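You operate a simulated robot arm through the tools that you are given. There is no shell and no other tool.

Carry out the task below with a simulated robot arm. There is one attempt and no reset: what you move stays moved.

Task
Set the controls near the top of the right back desk. At the end: the hundreds dial of the black box is turned to 800 ohm; the units dial of the black box is turned to 7 ohm; the tens dial of the black box is turned to 90 ohm; the temperature display switch is switched on; whatever was shut is shut again. Leave all else as you found it, and nothing knocked over.

Only the result counts: the job must be done as asked and must still hold three seconds after the hand-in. Knocking over, shifting, dropping, spilling or breaking anything else fails it.

Robot
A 7-joint arm with a two-finger parallel gripper, fixed in place. Base frame: the origin is at the foot of the arm, x ahead of it, y to its left, z up. Readings come in mm, degrees, newtons and seconds.
Its first joint turns from -166.0 to 166.0 degrees. Payload 4.4 kg.
Tool frame: the origin (TCP) lies between the finger pads and is the grasp point; the fingertips stand 23 mm ahead of it; z points along the fingers, y is the line along which they close. Largest opening 94 mm; finger width 38, thickness 10; the body of the gripper, 54 by 96 mm, starts 39 mm behind the TCP.
Orientation is that of the tool frame in the base frame, as a unit quaternion [w, x, y, z]. With the fingers straight down and closing along the base's y, the tool's x points along the base's -x, its y along +y and its z along -z.

Tools
- The arm moves only by the tool drive_tool. Its argument "series" is a list that holds one entry, the list of rows, each a list of 7 numbers: the shift along the base's x, y, z in mm, then the turn, a rotation vector about the base's x, y, z in degrees, then the opening, from 0 (shut) to 1 (fully open). In form: [[[x, y, z, wx, wy, wz, fingers], ...]]. A call has 1 to 20 rows; each row is the pose to reach, as a shift and turn from the pose commanded when the call began. Each row takes 0.2 s and may step no farther than 50 mm and 8.6 degrees from the row before; otherwise, or with a gripper value out of range, the whole call is refused. Where a pose cannot be reached the arm comes as near as it can. A force on the tool above 40 N (or 10 N above the force at the start of the call, whichever is more), or a blocked arm, ends the call early, and 0.2 s more pass. Each finger travels about 72 mm/s and halts on what it meets, pressing with about 38 N; the grip force reading is that of the motor and also rises with nothing between the fingers. The clock runs only during rows and for 0.2 s after the last one: add rows that repeat a pose to give the fingers time. It gives the time, the measured TCP pose, the force on the tool (base axes), the opening and the grip force at its end, in the units of the frame above (readings bear some noise), with the torque about the TCP (base axes, N m) and any sound that the robot's microphone picked up.
- Cameras (640 x 400 px; columns grow to the right, rows downward): "scene" is fixed at [49.8, -501.5, 1385.6]; the picture's right is [0.58, -0.81, 0.00], its down [-0.29, -0.21, -0.94] and it looks along [0.76, 0.55, -0.35] (base axes); focal length 323 px, centre (320, 200). "wrist" rides on the gripper at [86, 16, -74] in the tool frame; the picture's right is [-0.18, 0.98, 0.00], its down [-0.58, -0.11, -0.81] and it looks along [-0.79, -0.15, 0.59] (tool axes); focal length 243 px, centre (320, 200). There is no depth. A picture from a camera that has moved, and an enlarged one, comes with that camera's place and axes in the base frame and with its lens.
- grab_frame(camera): a new picture of that camera. No time passes.
- inspect(camera, box): a new picture of the part [left, top, right, bottom] of that camera's present view, enlarged. No time passes.
- hand_in(): hands the job in; it is judged then, once.

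Nothing tells you positions but the pictures and the camera data. Unless the task says otherwise, let go and move clear before handing in.

The tools are called after ">>>" as name(argument=value, ...) on one line, values as JSON. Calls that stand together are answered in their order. drive_tool: Moves the arm, as the interface text tells. Its arguments: {"type":"object","properties":{"series":{"type":"array","items":{"type":"array","items":{"type":"array","items":{"type":"number"}}}}},"required":["series"]} The other tools are called the same way: grab_frame (camera) takes a picture; inspect (camera, box) takes an enlarged picture of a part of a camera's view; hand_in () hands the job in.

At the start:

```text
time_s: 0.0
tcp_pos: [586.2, -78.3, 1163.1]
orientation: [0.0, 0.0, 1.0, 0.0]
wrist_force: [-1.2, 0.5, -0.7]
wrist_torque: [0.01, -0.02, 0.01]
finger_gap: 93.9
grasp_force: 0.1
```

scene: 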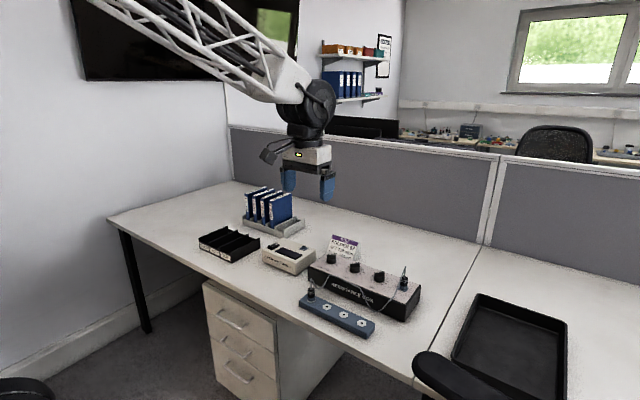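
wrist: 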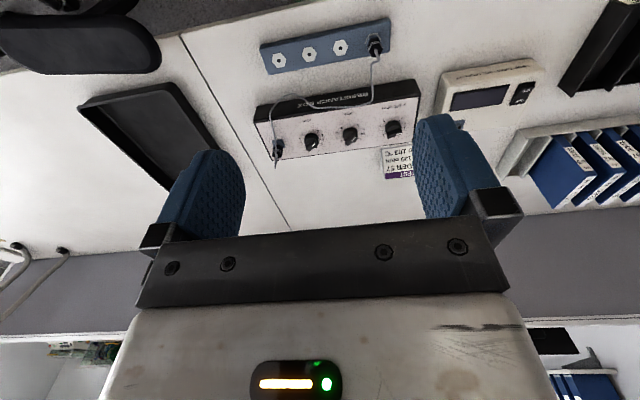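

I see a desk with a black resistance box that has three dials, a temperature display with a switch, and a blue terminal strip joined by a cable. I'll enlarge the views before I move anything.

>>> inspect(camera="scene", box=[250, 220, 430, 340])

>>> inspect(camera="wrist", box=[240, 10, 560, 190])

>>> inspect(camera="wrist", box=[260, 90, 430, 190])

```text
3.33 times, centred on (340, 280) of scene
camera zoom: at [49.8, -501.5, 1385.6], right [0.58, -0.81, 0.0], down [-0.29, -0.21, -0.94], along [0.76, 0.55, -0.35], focal length 1077 px, centre (253, -67)
```

zoom: 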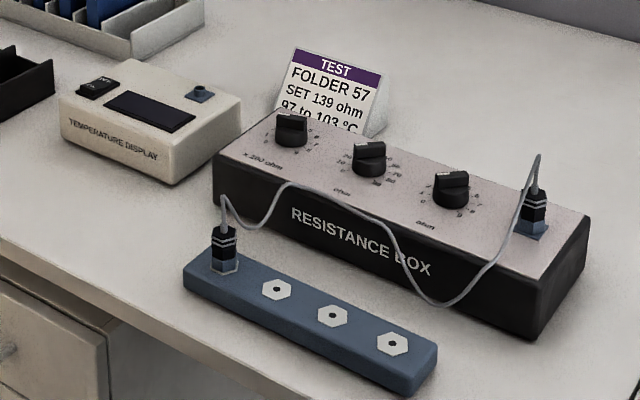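

```text
2.00 times, centred on (400, 100) of wrist
camera zoom: at [500.7, -61.0, 1238.5], right [0.18, 0.98, 0.0], down [0.58, -0.11, 0.81], along [0.79, -0.15, -0.59], focal length 485 px, centre (160, 400)
```

zoom: 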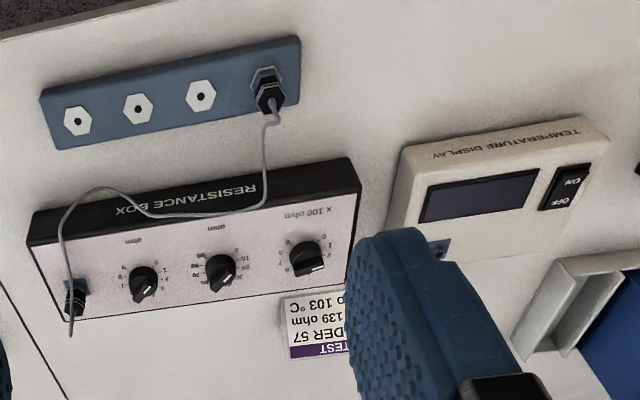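

```text
3.76 times, centred on (345, 140) of wrist
camera zoom: at [500.7, -61.0, 1238.5], right [0.18, 0.98, 0.0], down [0.58, -0.11, 0.81], along [0.79, -0.15, -0.59], focal length 913 px, centre (226, 426)
```

zoom: 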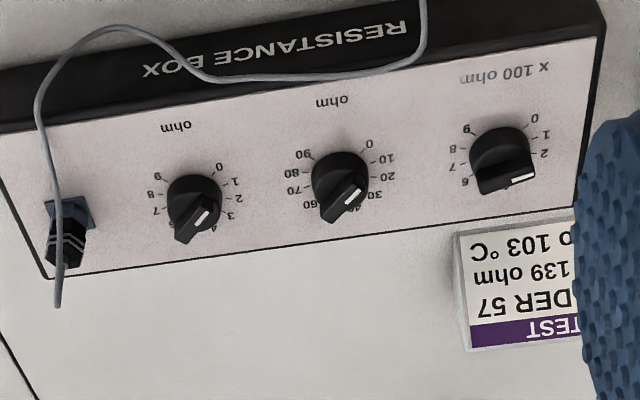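

The triangulation puts the dial tops near z≈810 mm, in a row along y at x≈852. The units dial is at y≈-147, tens at about -62 and hundreds at about +31. Next I'll enlarge the display switch, the sign and the dials.

>>> inspect(camera="wrist", box=[440, 50, 560, 125])

>>> inspect(camera="scene", box=[255, 230, 335, 280])

>>> inspect(camera="scene", box=[310, 240, 422, 310])

>>> inspect(camera="wrist", box=[290, 110, 410, 160])

```text
5.33 times, centred on (500, 88) of wrist
camera zoom: at [500.7, -61.0, 1238.5], right [0.18, 0.98, 0.0], down [0.58, -0.11, 0.81], along [0.79, -0.15, -0.59], focal length 1294 px, centre (-640, 800)
```

zoom: 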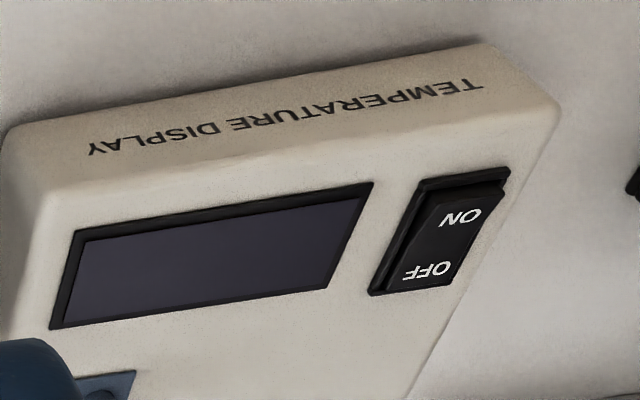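

```text
8.00 times, centred on (295, 255) of scene
camera zoom: at [49.8, -501.5, 1385.6], right [0.58, -0.81, 0.0], down [-0.29, -0.21, -0.94], along [0.76, 0.55, -0.35], focal length 2584 px, centre (520, -240)
```

zoom: 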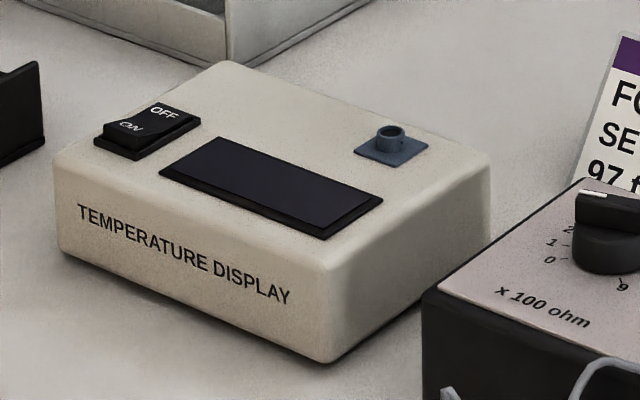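

```text
5.71 times, centred on (366, 275) of scene
camera zoom: at [49.8, -501.5, 1385.6], right [0.58, -0.81, 0.0], down [-0.29, -0.21, -0.94], along [0.76, 0.55, -0.35], focal length 1846 px, centre (57, -229)
```

zoom: 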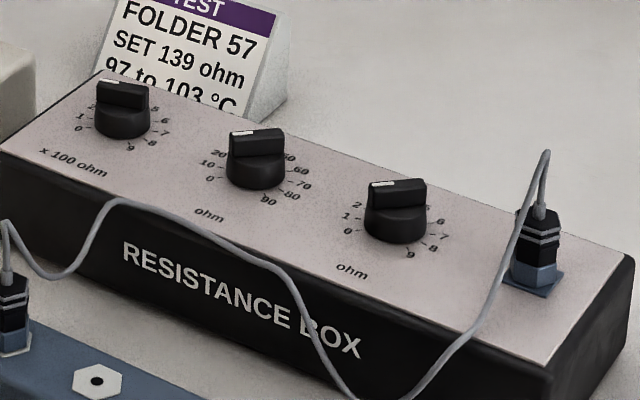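

```text
5.33 times, centred on (350, 135) of wrist
camera zoom: at [500.7, -61.0, 1238.5], right [0.18, 0.98, 0.0], down [0.58, -0.11, 0.81], along [0.79, -0.15, -0.59], focal length 1294 px, centre (160, 547)
```

zoom: 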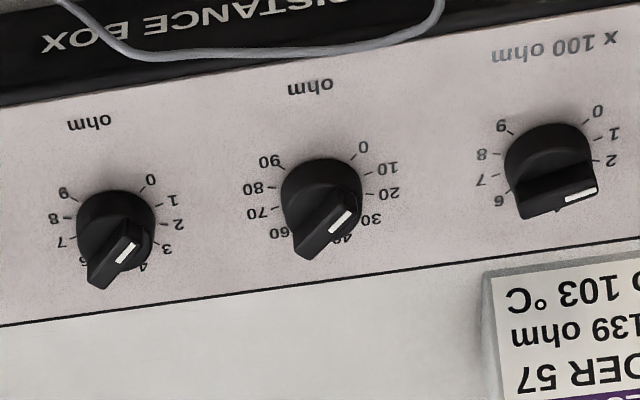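

The display switch looks OFF, with its ON end, nearest the robot, standing up. I'll enlarge each dial further to read its pointer.

>>> inspect(camera="wrist", box=[296, 138, 328, 158])

>>> inspect(camera="wrist", box=[334, 132, 366, 152])

>>> inspect(camera="wrist", box=[376, 124, 411, 146])

>>> inspect(camera="scene", box=[366, 265, 398, 285])

>>> inspect(camera="scene", box=[318, 250, 350, 270])

>>> inspect(camera="scene", box=[340, 258, 372, 278])

```text
16.00 times, centred on (312, 148) of wrist
camera zoom: at [500.7, -61.0, 1238.5], right [0.18, 0.98, 0.0], down [0.58, -0.11, 0.81], along [0.79, -0.15, -0.59], focal length 3882 px, centre (448, 1032)
```

zoom: 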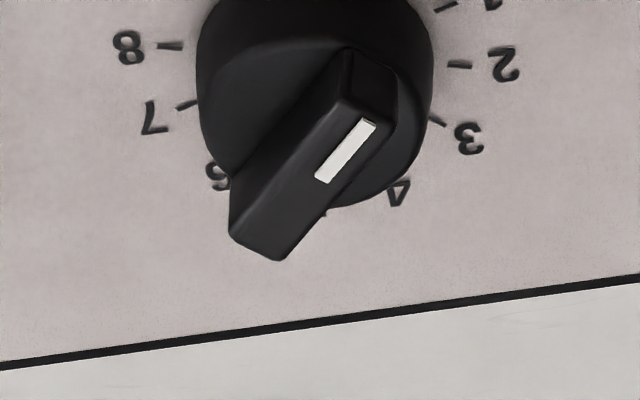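

```text
16.00 times, centred on (350, 142) of wrist
camera zoom: at [500.7, -61.0, 1238.5], right [0.18, 0.98, 0.0], down [0.58, -0.11, 0.81], along [0.79, -0.15, -0.59], focal length 3882 px, centre (-160, 1128)
```

zoom: 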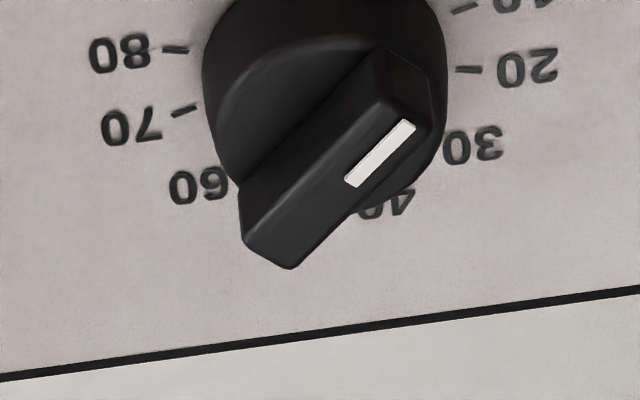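

```text
16.00 times, centred on (394, 135) of wrist
camera zoom: at [500.7, -61.0, 1238.5], right [0.18, 0.98, 0.0], down [0.58, -0.11, 0.81], along [0.79, -0.15, -0.59], focal length 3882 px, centre (-856, 1240)
```

zoom: 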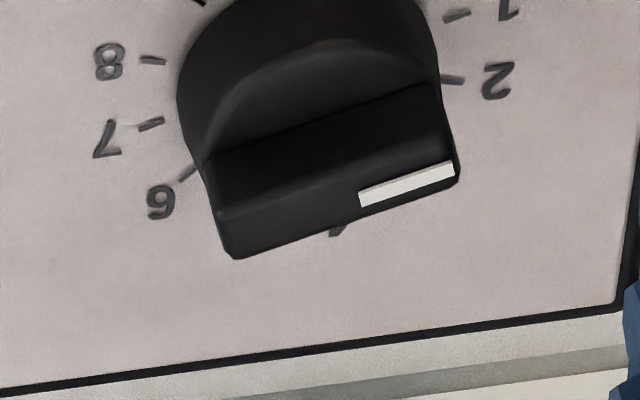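

```text
16.00 times, centred on (382, 275) of scene
camera zoom: at [49.8, -501.5, 1385.6], right [0.58, -0.81, 0.0], down [-0.29, -0.21, -0.94], along [0.76, 0.55, -0.35], focal length 5168 px, centre (-672, -1000)
```

zoom: 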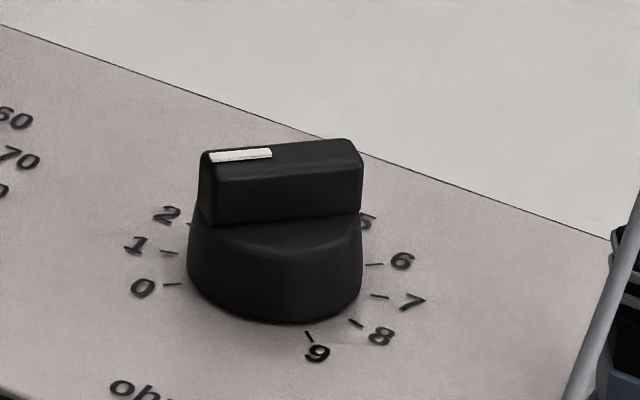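

```text
16.00 times, centred on (334, 260) of scene
camera zoom: at [49.8, -501.5, 1385.6], right [0.58, -0.81, 0.0], down [-0.29, -0.21, -0.94], along [0.76, 0.55, -0.35], focal length 5168 px, centre (96, -760)
```

zoom: 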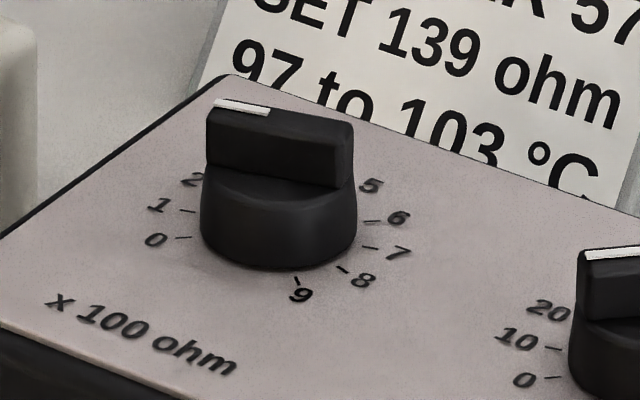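

```text
16.00 times, centred on (356, 268) of scene
camera zoom: at [49.8, -501.5, 1385.6], right [0.58, -0.81, 0.0], down [-0.29, -0.21, -0.94], along [0.76, 0.55, -0.35], focal length 5168 px, centre (-256, -888)
```

zoom: 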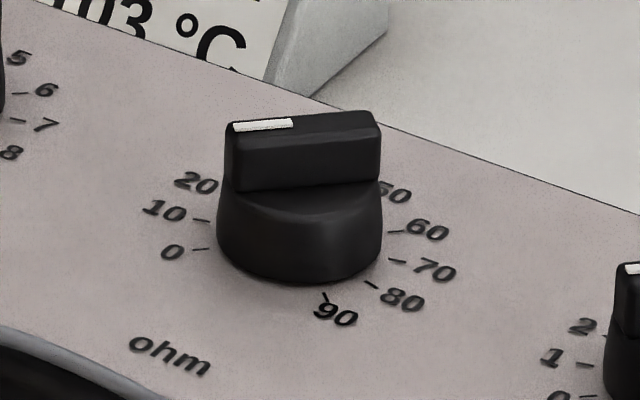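

The readings are hundreds at 1 (100 Ω), tens at 0, units at 0 and the display switch off. The knobs carry a grip bar with tops at z≈826, and increasing value is clockwise seen from above. I'll move above the units dial with the gripper turned -45° to fit its bar.

>>> drive_tool(series=[[[34, -9, -25, 0, 0, -6, 1], [67, -17, -50, 0, 0, -12, 1], [100, -26, -76, 0, 0, -18, 1], [134, -35, -100, 0, 0, -24, 1], [168, -43, -125, 0, 0, -30, 0.8], [201, -52, -150, 0, 0, -36, 0.7], [235, -60, -175, 0, 0, -42, 0.6], [267, -69, -203, 0, 0, -45, 0.55], [267, -69, -203, 0, 0, -45, 0.55]]])

>>> grab_frame(camera="wrist")

>>> grab_frame(camera="scene")

```text
time_s: 2.0
tcp_pos: [853.2, -148.1, 961.0]
orientation: [0.0, 0.383, 0.924, -0.001]
wrist_force: [-0.7, 0.0, 0.2]
wrist_torque: [0.02, -0.02, 0.02]
finger_gap: 51.8
grasp_force: 0.0
```

```text
taken
camera wrist: at [804.4, -74.4, 1035.7], right [0.83, 0.56, 0.0], down [0.33, -0.49, 0.81], along [0.46, -0.67, -0.59], focal length 243 px, centre (320, 200)
```

wrist: 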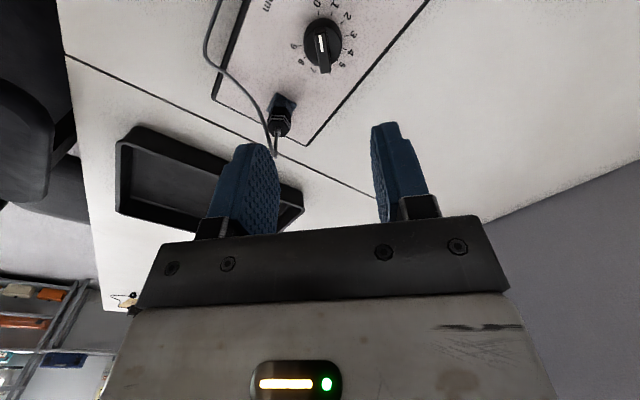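

```text
taken
```

scene: 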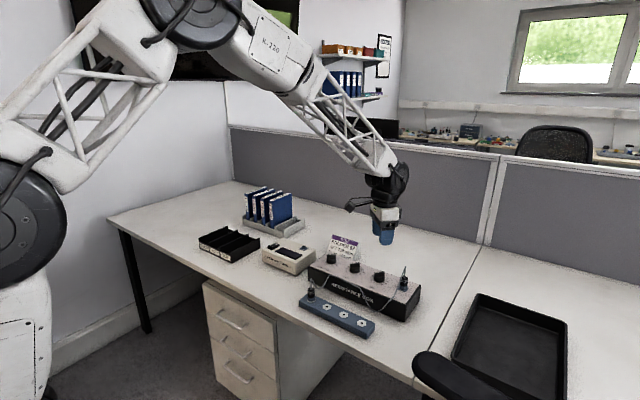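

The tool followed exactly. I'll enlarge the units knob from here to refine its centre and the bar angle.

>>> inspect(camera="wrist", box=[278, 5, 374, 65])

>>> inspect(camera="scene", box=[340, 180, 436, 310])

```text
6.67 times, centred on (326, 35) of wrist
camera zoom: at [804.4, -74.4, 1035.7], right [0.83, 0.56, 0.0], down [0.33, -0.49, 0.81], along [0.46, -0.67, -0.59], focal length 1618 px, centre (280, 1300)
```

zoom: 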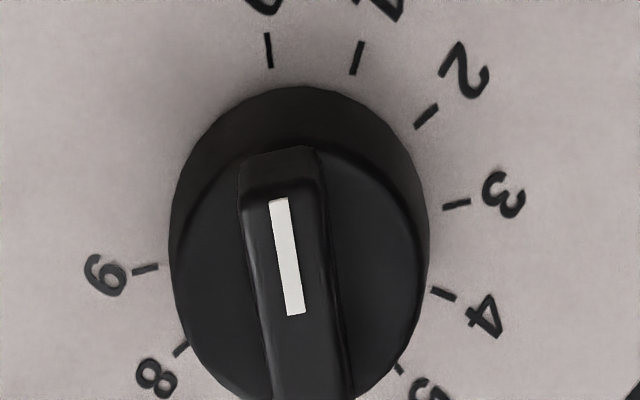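

```text
3.08 times, centred on (388, 245) of scene
camera zoom: at [49.8, -501.5, 1385.6], right [0.58, -0.81, 0.0], down [-0.29, -0.21, -0.94], along [0.76, 0.55, -0.35], focal length 994 px, centre (111, 62)
```

zoom: 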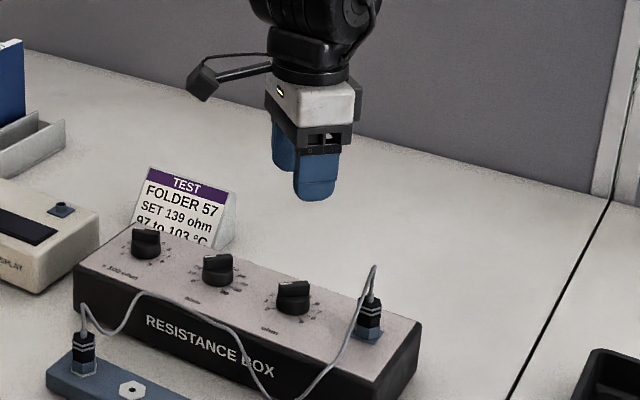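

The knob centre comes out at about (856.5, -146.3), with the bar on the 45° line at "0". I'll shift over it and descend so the fingertips straddle the bar above the knob's shoulder.

>>> drive_tool(series=[[[3.3, 1.5, 0, 0, 0, 0, 0.55], [3.3, 1.5, -40, 0, 0, 0, 0.5], [3.3, 1.5, -75, 0, 0, 0, 0.45], [3.3, 1.5, -100, 0, 0, 0, 0.4], [3.3, 1.5, -110, 0, 0, 0, 0.4], [3.3, 1.5, -110, 0, 0, 0, 0.4]]])

>>> grab_frame(camera="wrist")

>>> inspect(camera="scene", box=[340, 230, 420, 300])

```text
time_s: 3.4
tcp_pos: [855.6, -148.0, 850.2]
orientation: [0.0, 0.382, 0.924, -0.001]
wrist_force: [1.5, 0.8, 0.2]
wrist_torque: [0.01, -0.01, 0.02]
finger_gap: 37.5
grasp_force: 0.1
```

```text
taken
camera wrist: at [806.4, -73.7, 926.0], right [0.82, 0.57, 0.0], down [0.33, -0.49, 0.81], along [0.46, -0.67, -0.59], focal length 243 px, centre (320, 200)
```

wrist: 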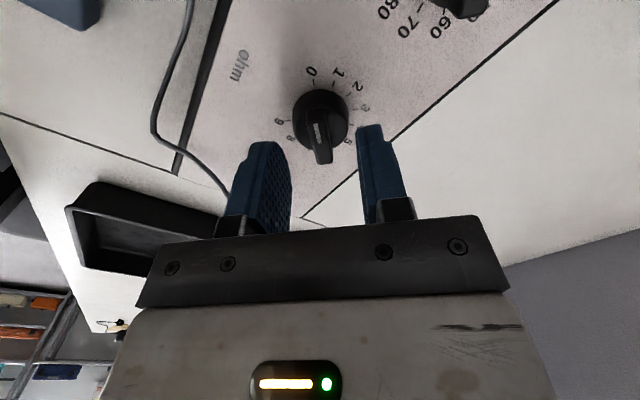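

```text
5.71 times, centred on (380, 265) of scene
camera zoom: at [49.8, -501.5, 1385.6], right [0.58, -0.81, 0.0], down [-0.29, -0.21, -0.94], along [0.76, 0.55, -0.35], focal length 1846 px, centre (-23, -171)
```

zoom: 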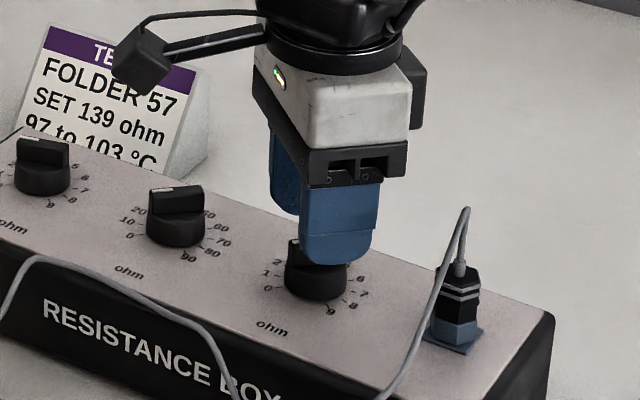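

>>> inspect(camera="wrist", box=[264, 80, 376, 180])

```text
4.00 times, centred on (320, 130) of wrist
camera zoom: at [806.4, -73.7, 926.0], right [0.82, 0.57, 0.0], down [0.33, -0.49, 0.81], along [0.46, -0.67, -0.59], focal length 970 px, centre (320, 480)
```

zoom: 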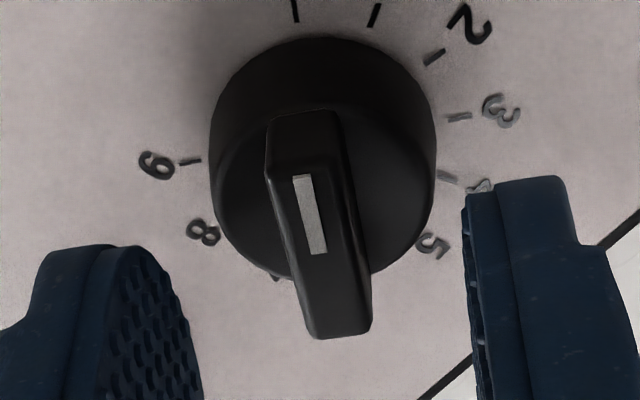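

The fingers straddle the bar evenly. I'll lower about 12 mm more and close on it.

>>> drive_tool(series=[[[0.5, 0.8, -6, 0, 0, 0, 0.4], [0.5, 0.8, -12, 0, 0, 0, 0.4], [0.5, 0.8, -12, 0, 0, 0, 0.2], [0.5, 0.8, -12, 0, 0, 0, 0.1], [0.5, 0.8, -12, 0, 0, 0, 0], [0.5, 0.8, -12, 0, 0, 0, 0]]])

>>> inspect(camera="wrist", box=[240, 60, 400, 200])

>>> inspect(camera="scene", box=[340, 230, 420, 300])

```text
time_s: 4.8
tcp_pos: [855.6, -145.4, 838.4]
orientation: [0.0, 0.382, 0.924, -0.001]
wrist_force: [0.9, -12.0, 1.0]
wrist_torque: [0.28, 0.21, -0.03]
finger_gap: 9.7
grasp_force: 38.5
```

```text
2.86 times, centred on (320, 130) of wrist
camera zoom: at [807.2, -70.9, 913.7], right [0.82, 0.57, 0.0], down [0.33, -0.49, 0.81], along [0.46, -0.67, -0.59], focal length 693 px, centre (320, 400)
```

zoom: 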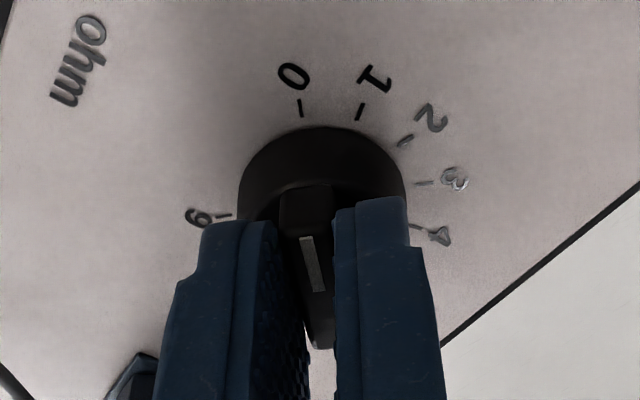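

```text
5.71 times, centred on (380, 265) of scene
camera zoom: at [49.8, -501.5, 1385.6], right [0.58, -0.81, 0.0], down [-0.29, -0.21, -0.94], along [0.76, 0.55, -0.35], focal length 1846 px, centre (-23, -171)
```

zoom: 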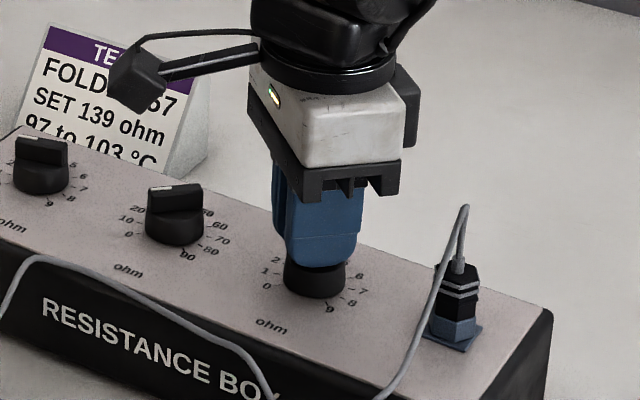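

The bar is gripped with a gap of 9.7 mm, but there is a side force of about 12 N in -y. I'll ease the tool sideways to relieve it before turning.

>>> drive_tool(series=[[[0, -0.7, 0, 0, 0, 0, 0], [0, -1.4, 0, 0, 0, 0, 0], [0, -1.4, 0, 0, 0, 0, 0]]])

>>> inspect(camera="scene", box=[340, 230, 420, 300])

```text
time_s: 5.6
tcp_pos: [856.1, -145.0, 838.8]
orientation: [0.0, 0.382, 0.924, 0.0]
wrist_force: [-6.9, 22.6, 13.1]
wrist_torque: [0.81, 0.49, 0.02]
finger_gap: 9.7
grasp_force: 38.4
```

```text
5.71 times, centred on (380, 265) of scene
camera zoom: at [49.8, -501.5, 1385.6], right [0.58, -0.81, 0.0], down [-0.29, -0.21, -0.94], along [0.76, 0.55, -0.35], focal length 1846 px, centre (-23, -171)
```

zoom: 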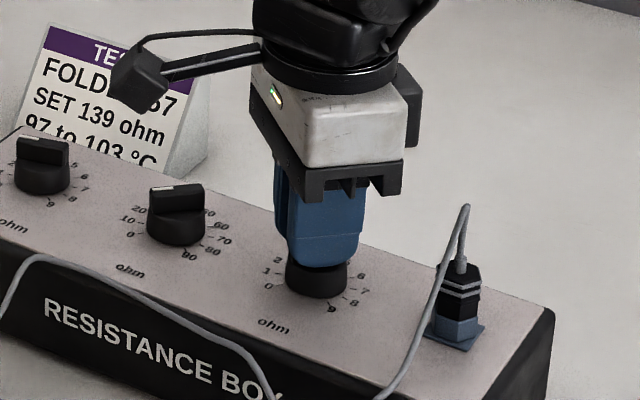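

>>> drive_tool(series=[[[0, 0.5, 0, 0, 0, 0, 0], [0, 0.8, 0, 0, 0, 0, 0], [0, 0.8, 0, 0, 0, 0, 0]]])

```text
time_s: 6.4
tcp_pos: [857.2, -145.3, 837.8]
orientation: [0.0, 0.382, 0.924, 0.0]
wrist_force: [1.7, 5.7, 1.3]
wrist_torque: [0.34, 0.13, 0.03]
finger_gap: 9.8
grasp_force: 37.7
```

Forces are near zero now. I'll turn -30° as a first test and check force, sound and angle.

>>> drive_tool(series=[[[0, 0, 0, 0, 0, -5, 0], [0, 0, 0, 0, 0, -10, 0], [0, 0, 0, 0, 0, -15, 0], [0, 0, 0, 0, 0, -20, 0], [0, 0, 0, 0, 0, -25, 0], [0, 0, 0, 0, 0, -30, 0], [0, 0, 0, 0, 0, -30, 0]]])

>>> inspect(camera="wrist", box=[240, 60, 400, 200])

>>> inspect(camera="scene", box=[340, 230, 420, 300])

```text
time_s: 8.0
tcp_pos: [856.6, -147.1, 838.6]
orientation: [0.0, 0.609, 0.793, 0.0]
wrist_force: [4.8, -1.7, -0.3]
wrist_torque: [-0.24, -0.15, 0.03]
finger_gap: 9.5
grasp_force: 37.9
```

```text
2.86 times, centred on (320, 130) of wrist
camera zoom: at [851.0, -56.9, 913.7], right [1.0, 0.08, 0.0], down [0.04, -0.59, 0.81], along [0.06, -0.8, -0.59], focal length 693 px, centre (320, 400)
```

zoom: 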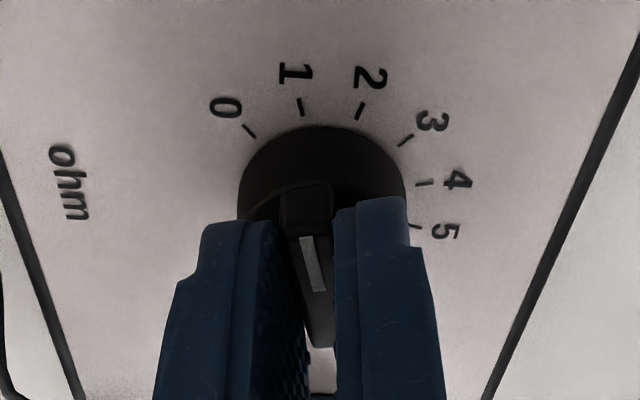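

```text
5.71 times, centred on (380, 265) of scene
camera zoom: at [49.8, -501.5, 1385.6], right [0.58, -0.81, 0.0], down [-0.29, -0.21, -0.94], along [0.76, 0.55, -0.35], focal length 1846 px, centre (-23, -171)
```

zoom: 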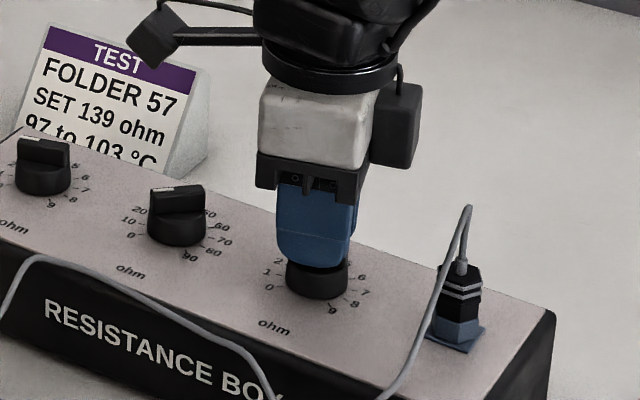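

The knob followed and is now at 1, and the box stayed put. I'll turn another -75°.

>>> drive_tool(series=[[[0, 0, 0, 0, 0, -6, 0], [0, 0, 0, 0, 0, -12, 0], [0, 0, 0, 0, 0, -18, 0], [0, 0, 0, 0, 0, -24, 0], [0, 0, 0, 0, 0, -30, 0], [0, 0, 0, 0, 0, -36, 0], [0, 0, 0, 0, 0, -42, 0], [0, 0, 0, 0, 0, -48, 0], [0, 0, 0, 0, 0, -54, 0], [0, 0, 0, 0, 0, -60, 0], [0, 0, 0, 0, 0, -60, 0]]])

>>> inspect(camera="wrist", box=[240, 60, 400, 200])

>>> inspect(camera="scene", box=[340, 230, 420, 300])

```text
time_s: 10.4
tcp_pos: [857.8, -145.2, 837.3]
orientation: [0.0, 0.924, 0.383, -0.001]
wrist_force: [9.9, -4.7, 0.0]
wrist_torque: [0.1, -0.41, 0.02]
finger_gap: 10.1
grasp_force: 37.7
```

```text
2.86 times, centred on (320, 130) of wrist
camera zoom: at [930.8, -94.6, 913.8], right [0.56, -0.83, 0.0], down [-0.49, -0.33, 0.81], along [-0.67, -0.46, -0.59], focal length 693 px, centre (320, 400)
```

zoom: 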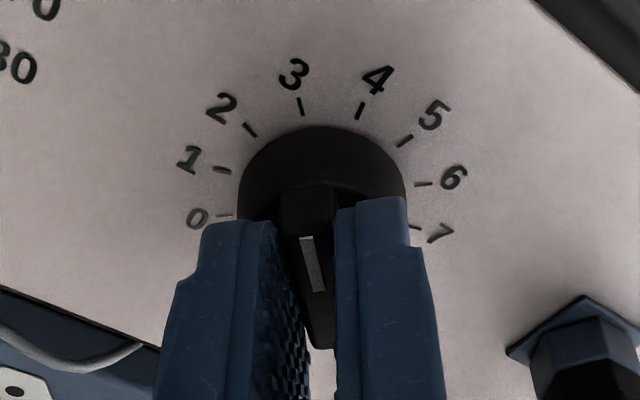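

```text
5.71 times, centred on (380, 265) of scene
camera zoom: at [49.8, -501.5, 1385.6], right [0.58, -0.81, 0.0], down [-0.29, -0.21, -0.94], along [0.76, 0.55, -0.35], focal length 1846 px, centre (-23, -171)
```

zoom: 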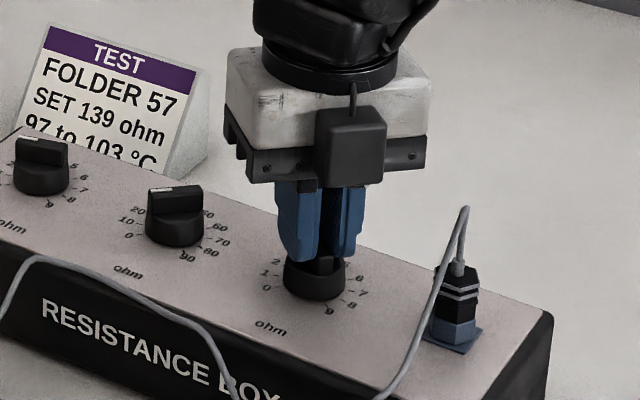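

The knob reads 3 with the gripper at -135°. To avoid wrist limits I'll let go, lift, turn back +180° and take the bar again.

>>> drive_tool(series=[[[0, 0, 0, 0, 0, 0, 0.2], [0, 0, 0, 0, 0, 0, 0.4], [0, 0, 0, 0, 0, 0, 0.4], [0, 0, 20, 0, 0, 0, 0.4], [0, 0, 50, 0, 0, 0, 0.4], [0, 0, 60, 0, 0, 8.5, 0.4], [0, 0, 60, 0, 0, 17, 0.4], [0, 0, 60, 0, 0, 25.5, 0.4], [0, 0, 60, 0, 0, 34, 0.4], [0, 0, 60, 0, 0, 42.5, 0.4], [0, 0, 60, 0, 0, 51, 0.4], [0, 0, 60, 0, 0, 59.5, 0.4], [0, 0, 60, 0, 0, 68, 0.4], [0, 0, 60, 0, 0, 76.5, 0.4], [0, 0, 60, 0, 0, 85, 0.4], [0, 0, 60, 0, 0, 90, 0.4], [0, 0, 60, 0, 0, 90, 0.4]]])

>>> inspect(camera="scene", box=[340, 230, 420, 300])

```text
time_s: 14.0
tcp_pos: [857.0, -145.5, 898.1]
orientation: [0.001, 0.382, 0.924, 0.0]
wrist_force: [-0.4, 0.4, 0.3]
wrist_torque: [0.01, 0.0, 0.02]
finger_gap: 37.5
grasp_force: 0.0
```

```text
5.71 times, centred on (380, 265) of scene
camera zoom: at [49.8, -501.5, 1385.6], right [0.58, -0.81, 0.0], down [-0.29, -0.21, -0.94], along [0.76, 0.55, -0.35], focal length 1846 px, centre (-23, -171)
```

zoom: 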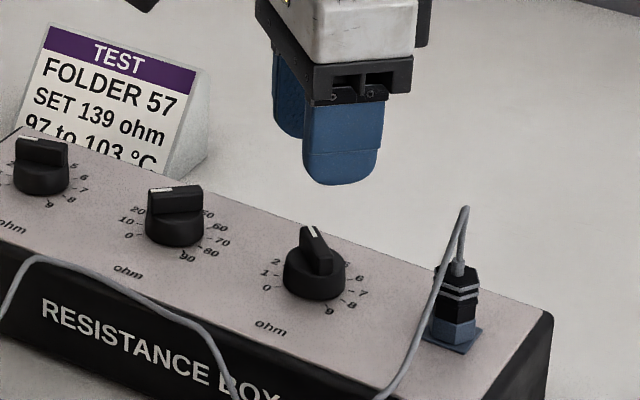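

The knob sits at 3 and the box looks undisturbed. I'll turn another +90° and check alignment before regripping.

>>> drive_tool(series=[[[0, 0, 0, 0, 0, 8.5, 0.4], [0, 0, 0, 0, 0, 17, 0.4], [0, 0, 0, 0, 0, 25.5, 0.4], [0, 0, 0, 0, 0, 34, 0.4], [0, 0, 0, 0, 0, 42.5, 0.4], [0, 0, 0, 0, 0, 51, 0.4], [0, 0, 0, 0, 0, 59.5, 0.4], [0, 0, 0, 0, 0, 68, 0.4], [0, 0, 0, 0, 0, 76.5, 0.4], [0, 0, 0, 0, 0, 85, 0.4], [0, 0, 0, 0, 0, 90, 0.4], [0, 0, -25, 0, 0, 90, 0.4], [0, 0, -48, 0, 0, 90, 0.4], [0, 0, -48, 0, 0, 90, 0.4]]])

>>> inspect(camera="wrist", box=[264, 80, 376, 180])

>>> inspect(camera="scene", box=[340, 230, 420, 300])

```text
time_s: 17.0
tcp_pos: [858.7, -146.8, 850.6]
orientation: [0.0, -0.384, 0.923, -0.001]
wrist_force: [0.1, -0.2, -0.5]
wrist_torque: [0.02, -0.02, 0.0]
finger_gap: 37.3
grasp_force: 0.0
```

```text
4.00 times, centred on (320, 130) of wrist
camera zoom: at [786.1, -194.5, 925.9], right [-0.57, 0.82, 0.0], down [0.49, 0.33, 0.81], along [0.66, 0.46, -0.59], focal length 970 px, centre (320, 480)
```

zoom: 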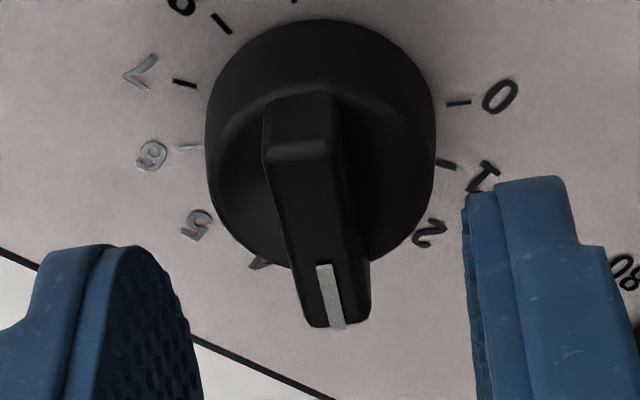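

```text
5.71 times, centred on (380, 265) of scene
camera zoom: at [49.8, -501.5, 1385.6], right [0.58, -0.81, 0.0], down [-0.29, -0.21, -0.94], along [0.76, 0.55, -0.35], focal length 1846 px, centre (-23, -171)
```

zoom: 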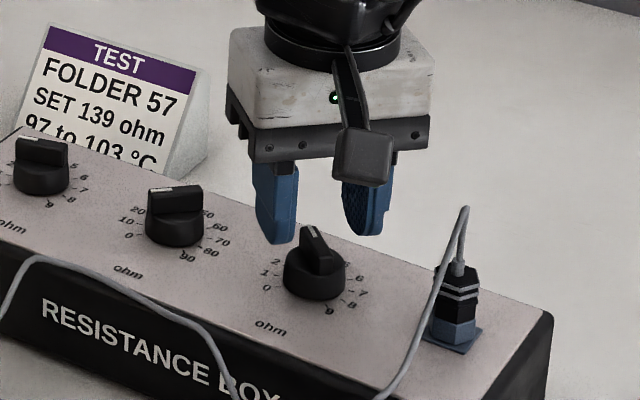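

>>> drive_tool(series=[[[-0.6, -0.4, -6, 0, 0, 0, 0.4], [-0.6, -0.4, -12, 0, 0, 0, 0.4], [-0.6, -0.4, -12, 0, 0, 0, 0.2], [-0.6, -0.4, -12, 0, 0, 0, 0.1], [-0.6, -0.4, -12, 0, 0, 0, 0], [-0.6, -0.4, -12, 0, 0, 0, 0]]])

```text
time_s: 18.4
tcp_pos: [857.2, -146.3, 838.5]
orientation: [0.0, -0.384, 0.923, 0.0]
wrist_force: [2.3, -2.8, -0.1]
wrist_torque: [-0.13, -0.03, 0.01]
finger_gap: 10.0
grasp_force: 38.1
```

The new grip has almost no side force. I'll turn -120°, from 3 to 7.

>>> drive_tool(series=[[[0, 0, 0, 0, 0, -7.5, 0], [0, 0, 0, 0, 0, -15, 0], [0, 0, 0, 0, 0, -22.5, 0], [0, 0, 0, 0, 0, -30, 0], [0, 0, 0, 0, 0, -37.5, 0], [0, 0, 0, 0, 0, -45, 0], [0, 0, 0, 0, 0, -52.5, 0], [0, 0, 0, 0, 0, -60, 0], [0, 0, 0, 0, 0, -67.5, 0], [0, 0, 0, 0, 0, -75, 0], [0, 0, 0, 0, 0, -82.5, 0], [0, 0, 0, 0, 0, -90, 0], [0, 0, 0, 0, 0, -97.5, 0], [0, 0, 0, 0, 0, -105, 0], [0, 0, 0, 0, 0, -112.5, 0], [0, 0, 0, 0, 0, -120, 0], [0, 0, 0, 0, 0, -120, 0]]])

>>> inspect(camera="wrist", box=[240, 60, 400, 200])

>>> inspect(camera="scene", box=[340, 230, 420, 300])

```text
time_s: 22.0
tcp_pos: [856.4, -145.1, 837.7]
orientation: [0.0, 0.609, 0.793, 0.0]
wrist_force: [-16.3, -10.4, 10.8]
wrist_torque: [0.03, 0.38, 0.02]
finger_gap: 9.8
grasp_force: 38.5
```

```text
2.86 times, centred on (320, 130) of wrist
camera zoom: at [850.6, -56.8, 913.6], right [1.0, 0.08, 0.0], down [0.04, -0.59, 0.81], along [0.06, -0.8, -0.59], focal length 693 px, centre (320, 400)
```

zoom: 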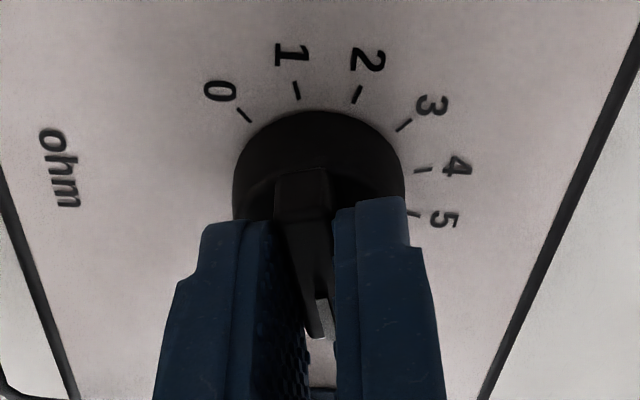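

```text
5.71 times, centred on (380, 265) of scene
camera zoom: at [49.8, -501.5, 1385.6], right [0.58, -0.81, 0.0], down [-0.29, -0.21, -0.94], along [0.76, 0.55, -0.35], focal length 1846 px, centre (-23, -171)
```

zoom: 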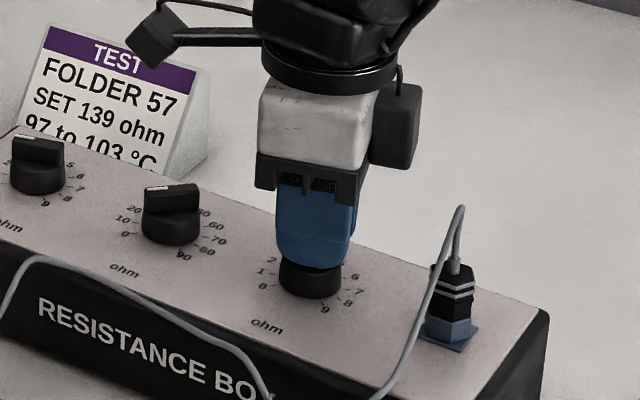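

The units knob now points to 7, but the box seems to have been dragged a few mm during the turn. I'll repeat the original zooms to measure that shift.

>>> inspect(camera="scene", box=[366, 265, 398, 285])

>>> inspect(camera="scene", box=[318, 250, 350, 270])

>>> inspect(camera="scene", box=[310, 240, 422, 310])

```text
16.00 times, centred on (382, 275) of scene
camera zoom: at [49.8, -501.5, 1385.6], right [0.58, -0.81, 0.0], down [-0.29, -0.21, -0.94], along [0.76, 0.55, -0.35], focal length 5168 px, centre (-672, -1000)
```

zoom: 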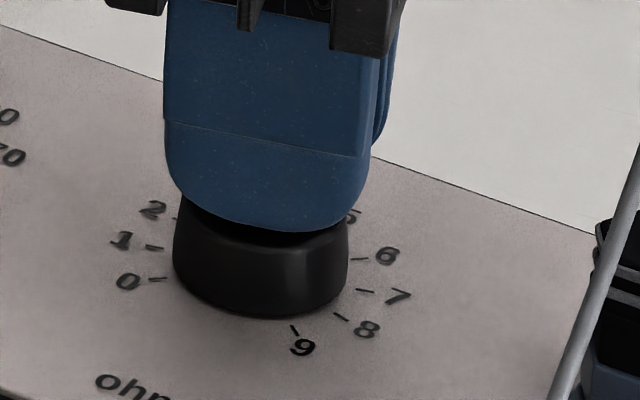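

```text
16.00 times, centred on (334, 260) of scene
camera zoom: at [49.8, -501.5, 1385.6], right [0.58, -0.81, 0.0], down [-0.29, -0.21, -0.94], along [0.76, 0.55, -0.35], focal length 5168 px, centre (96, -760)
```

zoom: 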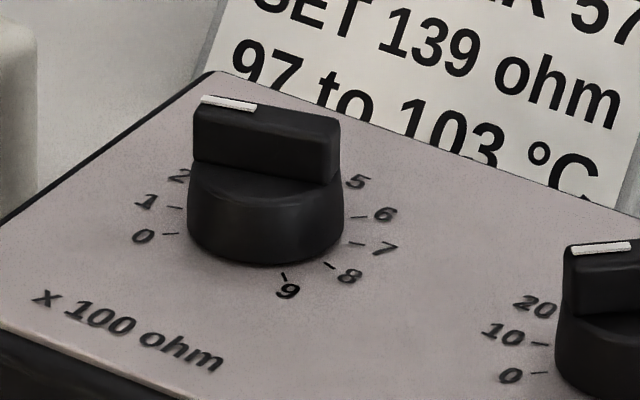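

```text
5.71 times, centred on (366, 275) of scene
camera zoom: at [49.8, -501.5, 1385.6], right [0.58, -0.81, 0.0], down [-0.29, -0.21, -0.94], along [0.76, 0.55, -0.35], focal length 1846 px, centre (57, -229)
```

zoom: 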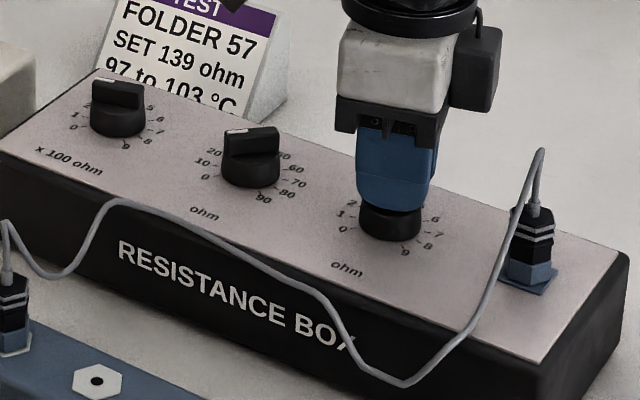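

The box has slid about +3.2 mm in y with almost no rotation. I'll drag it back by the gripped knob while keeping the angle, then re-measure.

>>> drive_tool(series=[[[0, -0.8, 0, 0, 0, 0, 0], [0, -1.6, 0, 0, 0, 0, 0], [0, -2.4, 0, 0, 0, 0, 0], [0, -3.2, 0, 0, 0, 0, 0], [0, -3.2, 0, 0, 0, 0, 0]]])

>>> inspect(camera="scene", box=[366, 265, 398, 285])

>>> inspect(camera="scene", box=[318, 250, 350, 270])

```text
time_s: 23.2
tcp_pos: [857.7, -148.8, 837.2]
orientation: [0.001, 0.608, 0.794, 0.0]
wrist_force: [6.6, 17.9, 5.7]
wrist_torque: [0.5, -0.15, -0.02]
finger_gap: 9.9
grasp_force: 38.2
```

```text
16.00 times, centred on (382, 275) of scene
camera zoom: at [49.8, -501.5, 1385.6], right [0.58, -0.81, 0.0], down [-0.29, -0.21, -0.94], along [0.76, 0.55, -0.35], focal length 5168 px, centre (-672, -1000)
```

zoom: 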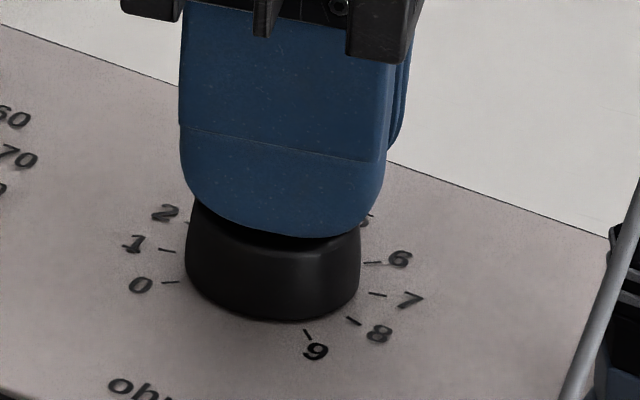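

```text
16.00 times, centred on (334, 260) of scene
camera zoom: at [49.8, -501.5, 1385.6], right [0.58, -0.81, 0.0], down [-0.29, -0.21, -0.94], along [0.76, 0.55, -0.35], focal length 5168 px, centre (96, -760)
```

zoom: 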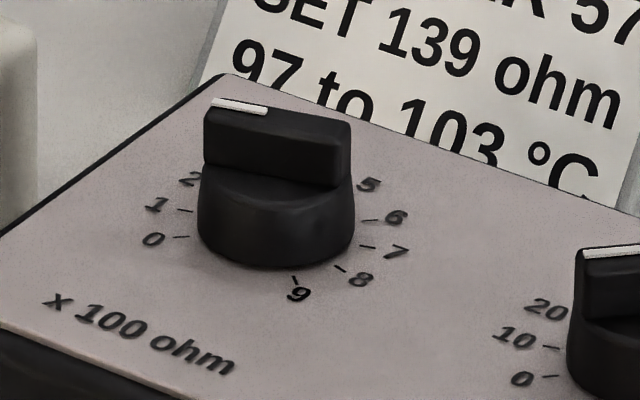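

>>> drive_tool(series=[[[-0.1, -0.3, 0, 0, 0, 0, 0], [-0.2, -0.7, 0, 0, 0, 0, 0], [-0.2, -0.7, 0, 0, 0, 0, 0], [-0.2, -0.7, 0, 0, 0, 0, 0.2], [-0.2, -0.7, 0, 0, 0, 0, 0.4], [-0.2, -0.7, 0, 0, 0, 0, 0.4], [-0.2, -0.7, 20, 0, 0, 0, 0.4], [-0.2, -0.7, 60, 0, 0, 0, 0.4], [-0.2, -0.7, 90, 0, 0, 0, 0.4]]])

>>> inspect(camera="scene", box=[366, 265, 398, 285])

>>> inspect(camera="scene", box=[318, 250, 350, 270])

>>> inspect(camera="wrist", box=[240, 0, 400, 100])

```text
time_s: 25.2
tcp_pos: [855.9, -147.3, 928.5]
orientation: [0.0, 0.608, 0.794, 0.001]
wrist_force: [0.1, -0.1, -0.4]
wrist_torque: [0.04, 0.01, -0.02]
finger_gap: 37.6
grasp_force: 0.1
```

```text
16.00 times, centred on (382, 275) of scene
camera zoom: at [49.8, -501.5, 1385.6], right [0.58, -0.81, 0.0], down [-0.29, -0.21, -0.94], along [0.76, 0.55, -0.35], focal length 5168 px, centre (-672, -1000)
```

zoom: 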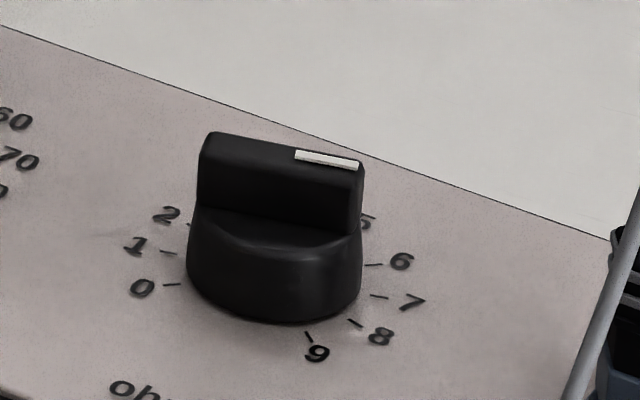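

```text
16.00 times, centred on (334, 260) of scene
camera zoom: at [49.8, -501.5, 1385.6], right [0.58, -0.81, 0.0], down [-0.29, -0.21, -0.94], along [0.76, 0.55, -0.35], focal length 5168 px, centre (96, -760)
```

zoom: 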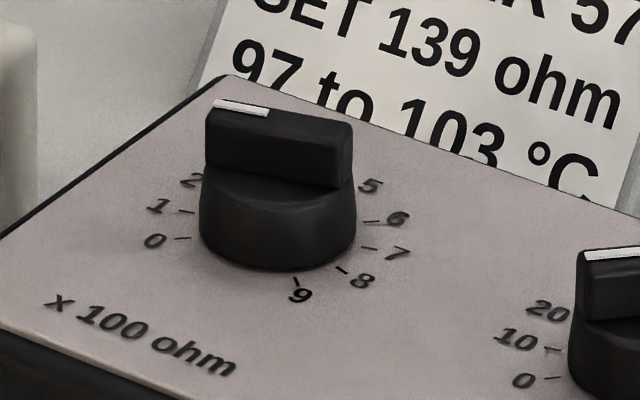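

```text
4.00 times, centred on (320, 50) of wrist
camera zoom: at [850.3, -59.6, 1003.2], right [1.0, 0.08, 0.0], down [0.05, -0.59, 0.81], along [0.06, -0.8, -0.59], focal length 970 px, centre (320, 800)
```

zoom: 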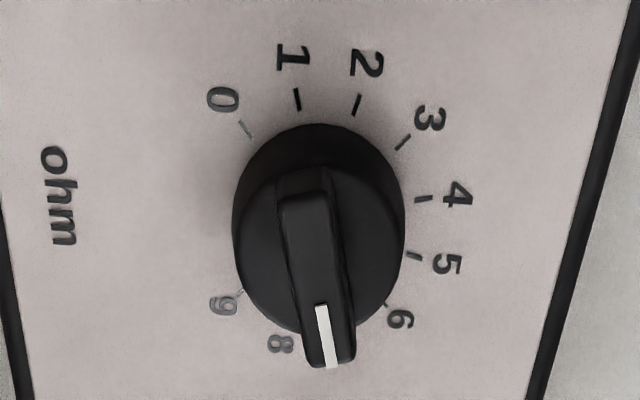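

The box is back exactly where it started and the units dial reads 7. Next is the tens dial, about 88 mm to the left, with the gripper at -45°.

>>> drive_tool(series=[[[0, 22, 0, 0, 0, 7.5, 0.4], [0, 44, 0, 0, 0, 15, 0.4], [0, 66, 0, 0, 0, 22.5, 0.4], [0, 88, 0, 0, 0, 30, 0.4], [0, 88, -40, 0, 0, 30, 0.4], [0, 88, -78, 0, 0, 30, 0.4], [0, 88, -78, 0, 0, 30, 0.4]]])

>>> inspect(camera="wrist", box=[264, 80, 376, 180])

>>> inspect(camera="scene", box=[310, 240, 422, 310])

```text
time_s: 26.8
tcp_pos: [856.6, -60.5, 850.4]
orientation: [0.0, 0.381, 0.924, 0.0]
wrist_force: [-0.3, 0.0, -0.8]
wrist_torque: [0.01, -0.02, -0.06]
finger_gap: 37.9
grasp_force: 0.0
```

```text
4.00 times, centred on (320, 130) of wrist
camera zoom: at [807.2, 13.6, 926.3], right [0.82, 0.57, 0.0], down [0.33, -0.49, 0.81], along [0.46, -0.66, -0.59], focal length 970 px, centre (320, 480)
```

zoom: 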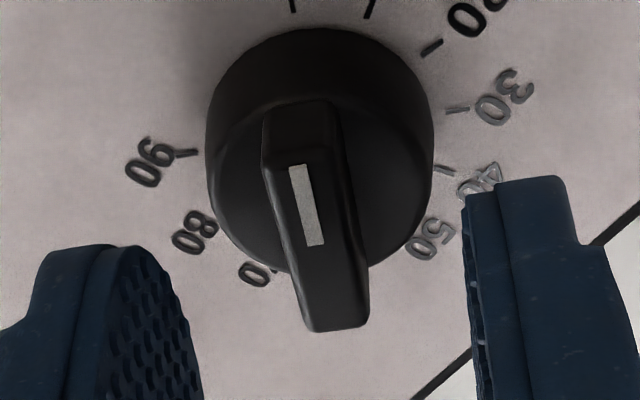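

```text
5.71 times, centred on (366, 275) of scene
camera zoom: at [49.8, -501.5, 1385.6], right [0.58, -0.81, 0.0], down [-0.29, -0.21, -0.94], along [0.76, 0.55, -0.35], focal length 1846 px, centre (57, -229)
```

zoom: 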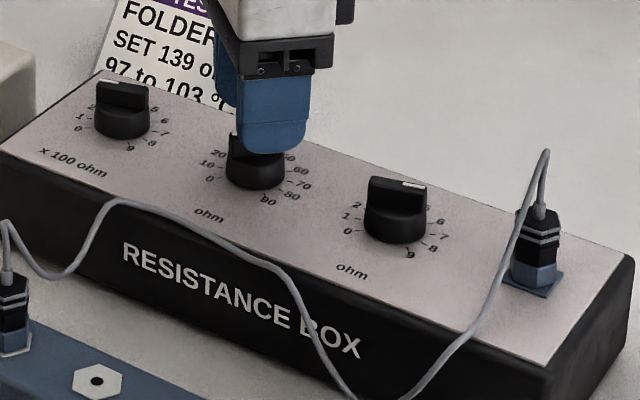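

>>> drive_tool(series=[[[-0.7, 0.4, -6, 0, 0, 0, 0.4], [-0.7, 0.4, -12, 0, 0, 0, 0.4], [-0.7, 0.4, -12, 0, 0, 0, 0.2], [-0.7, 0.4, -12, 0, 0, 0, 0.1], [-0.7, 0.4, -12, 0, 0, 0, 0], [-0.7, 0.4, -12, 0, 0, 0, 0]]])

>>> inspect(camera="scene", box=[366, 265, 398, 285])

>>> inspect(camera="scene", box=[340, 258, 372, 278])

```text
time_s: 28.2
tcp_pos: [855.8, -59.7, 839.9]
orientation: [0.0, 0.382, 0.924, -0.001]
wrist_force: [8.0, 10.7, 0.3]
wrist_torque: [0.33, -0.07, 0.01]
finger_gap: 10.0
grasp_force: 38.1
```

```text
16.00 times, centred on (382, 275) of scene
camera zoom: at [49.8, -501.5, 1385.6], right [0.58, -0.81, 0.0], down [-0.29, -0.21, -0.94], along [0.76, 0.55, -0.35], focal length 5168 px, centre (-672, -1000)
```

zoom: 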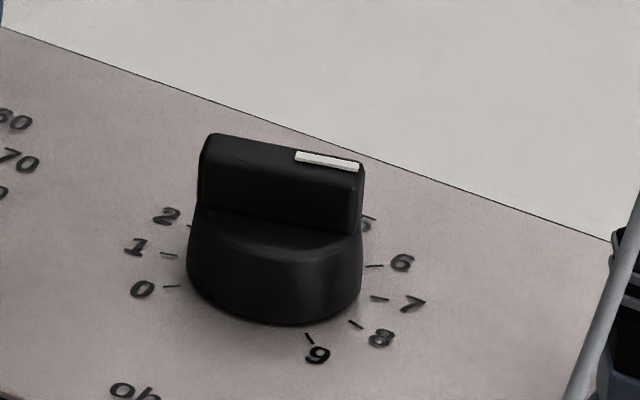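

```text
16.00 times, centred on (356, 268) of scene
camera zoom: at [49.8, -501.5, 1385.6], right [0.58, -0.81, 0.0], down [-0.29, -0.21, -0.94], along [0.76, 0.55, -0.35], focal length 5168 px, centre (-256, -888)
```

zoom: 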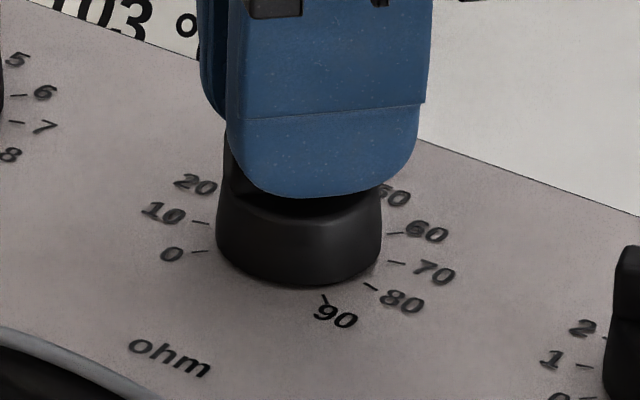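

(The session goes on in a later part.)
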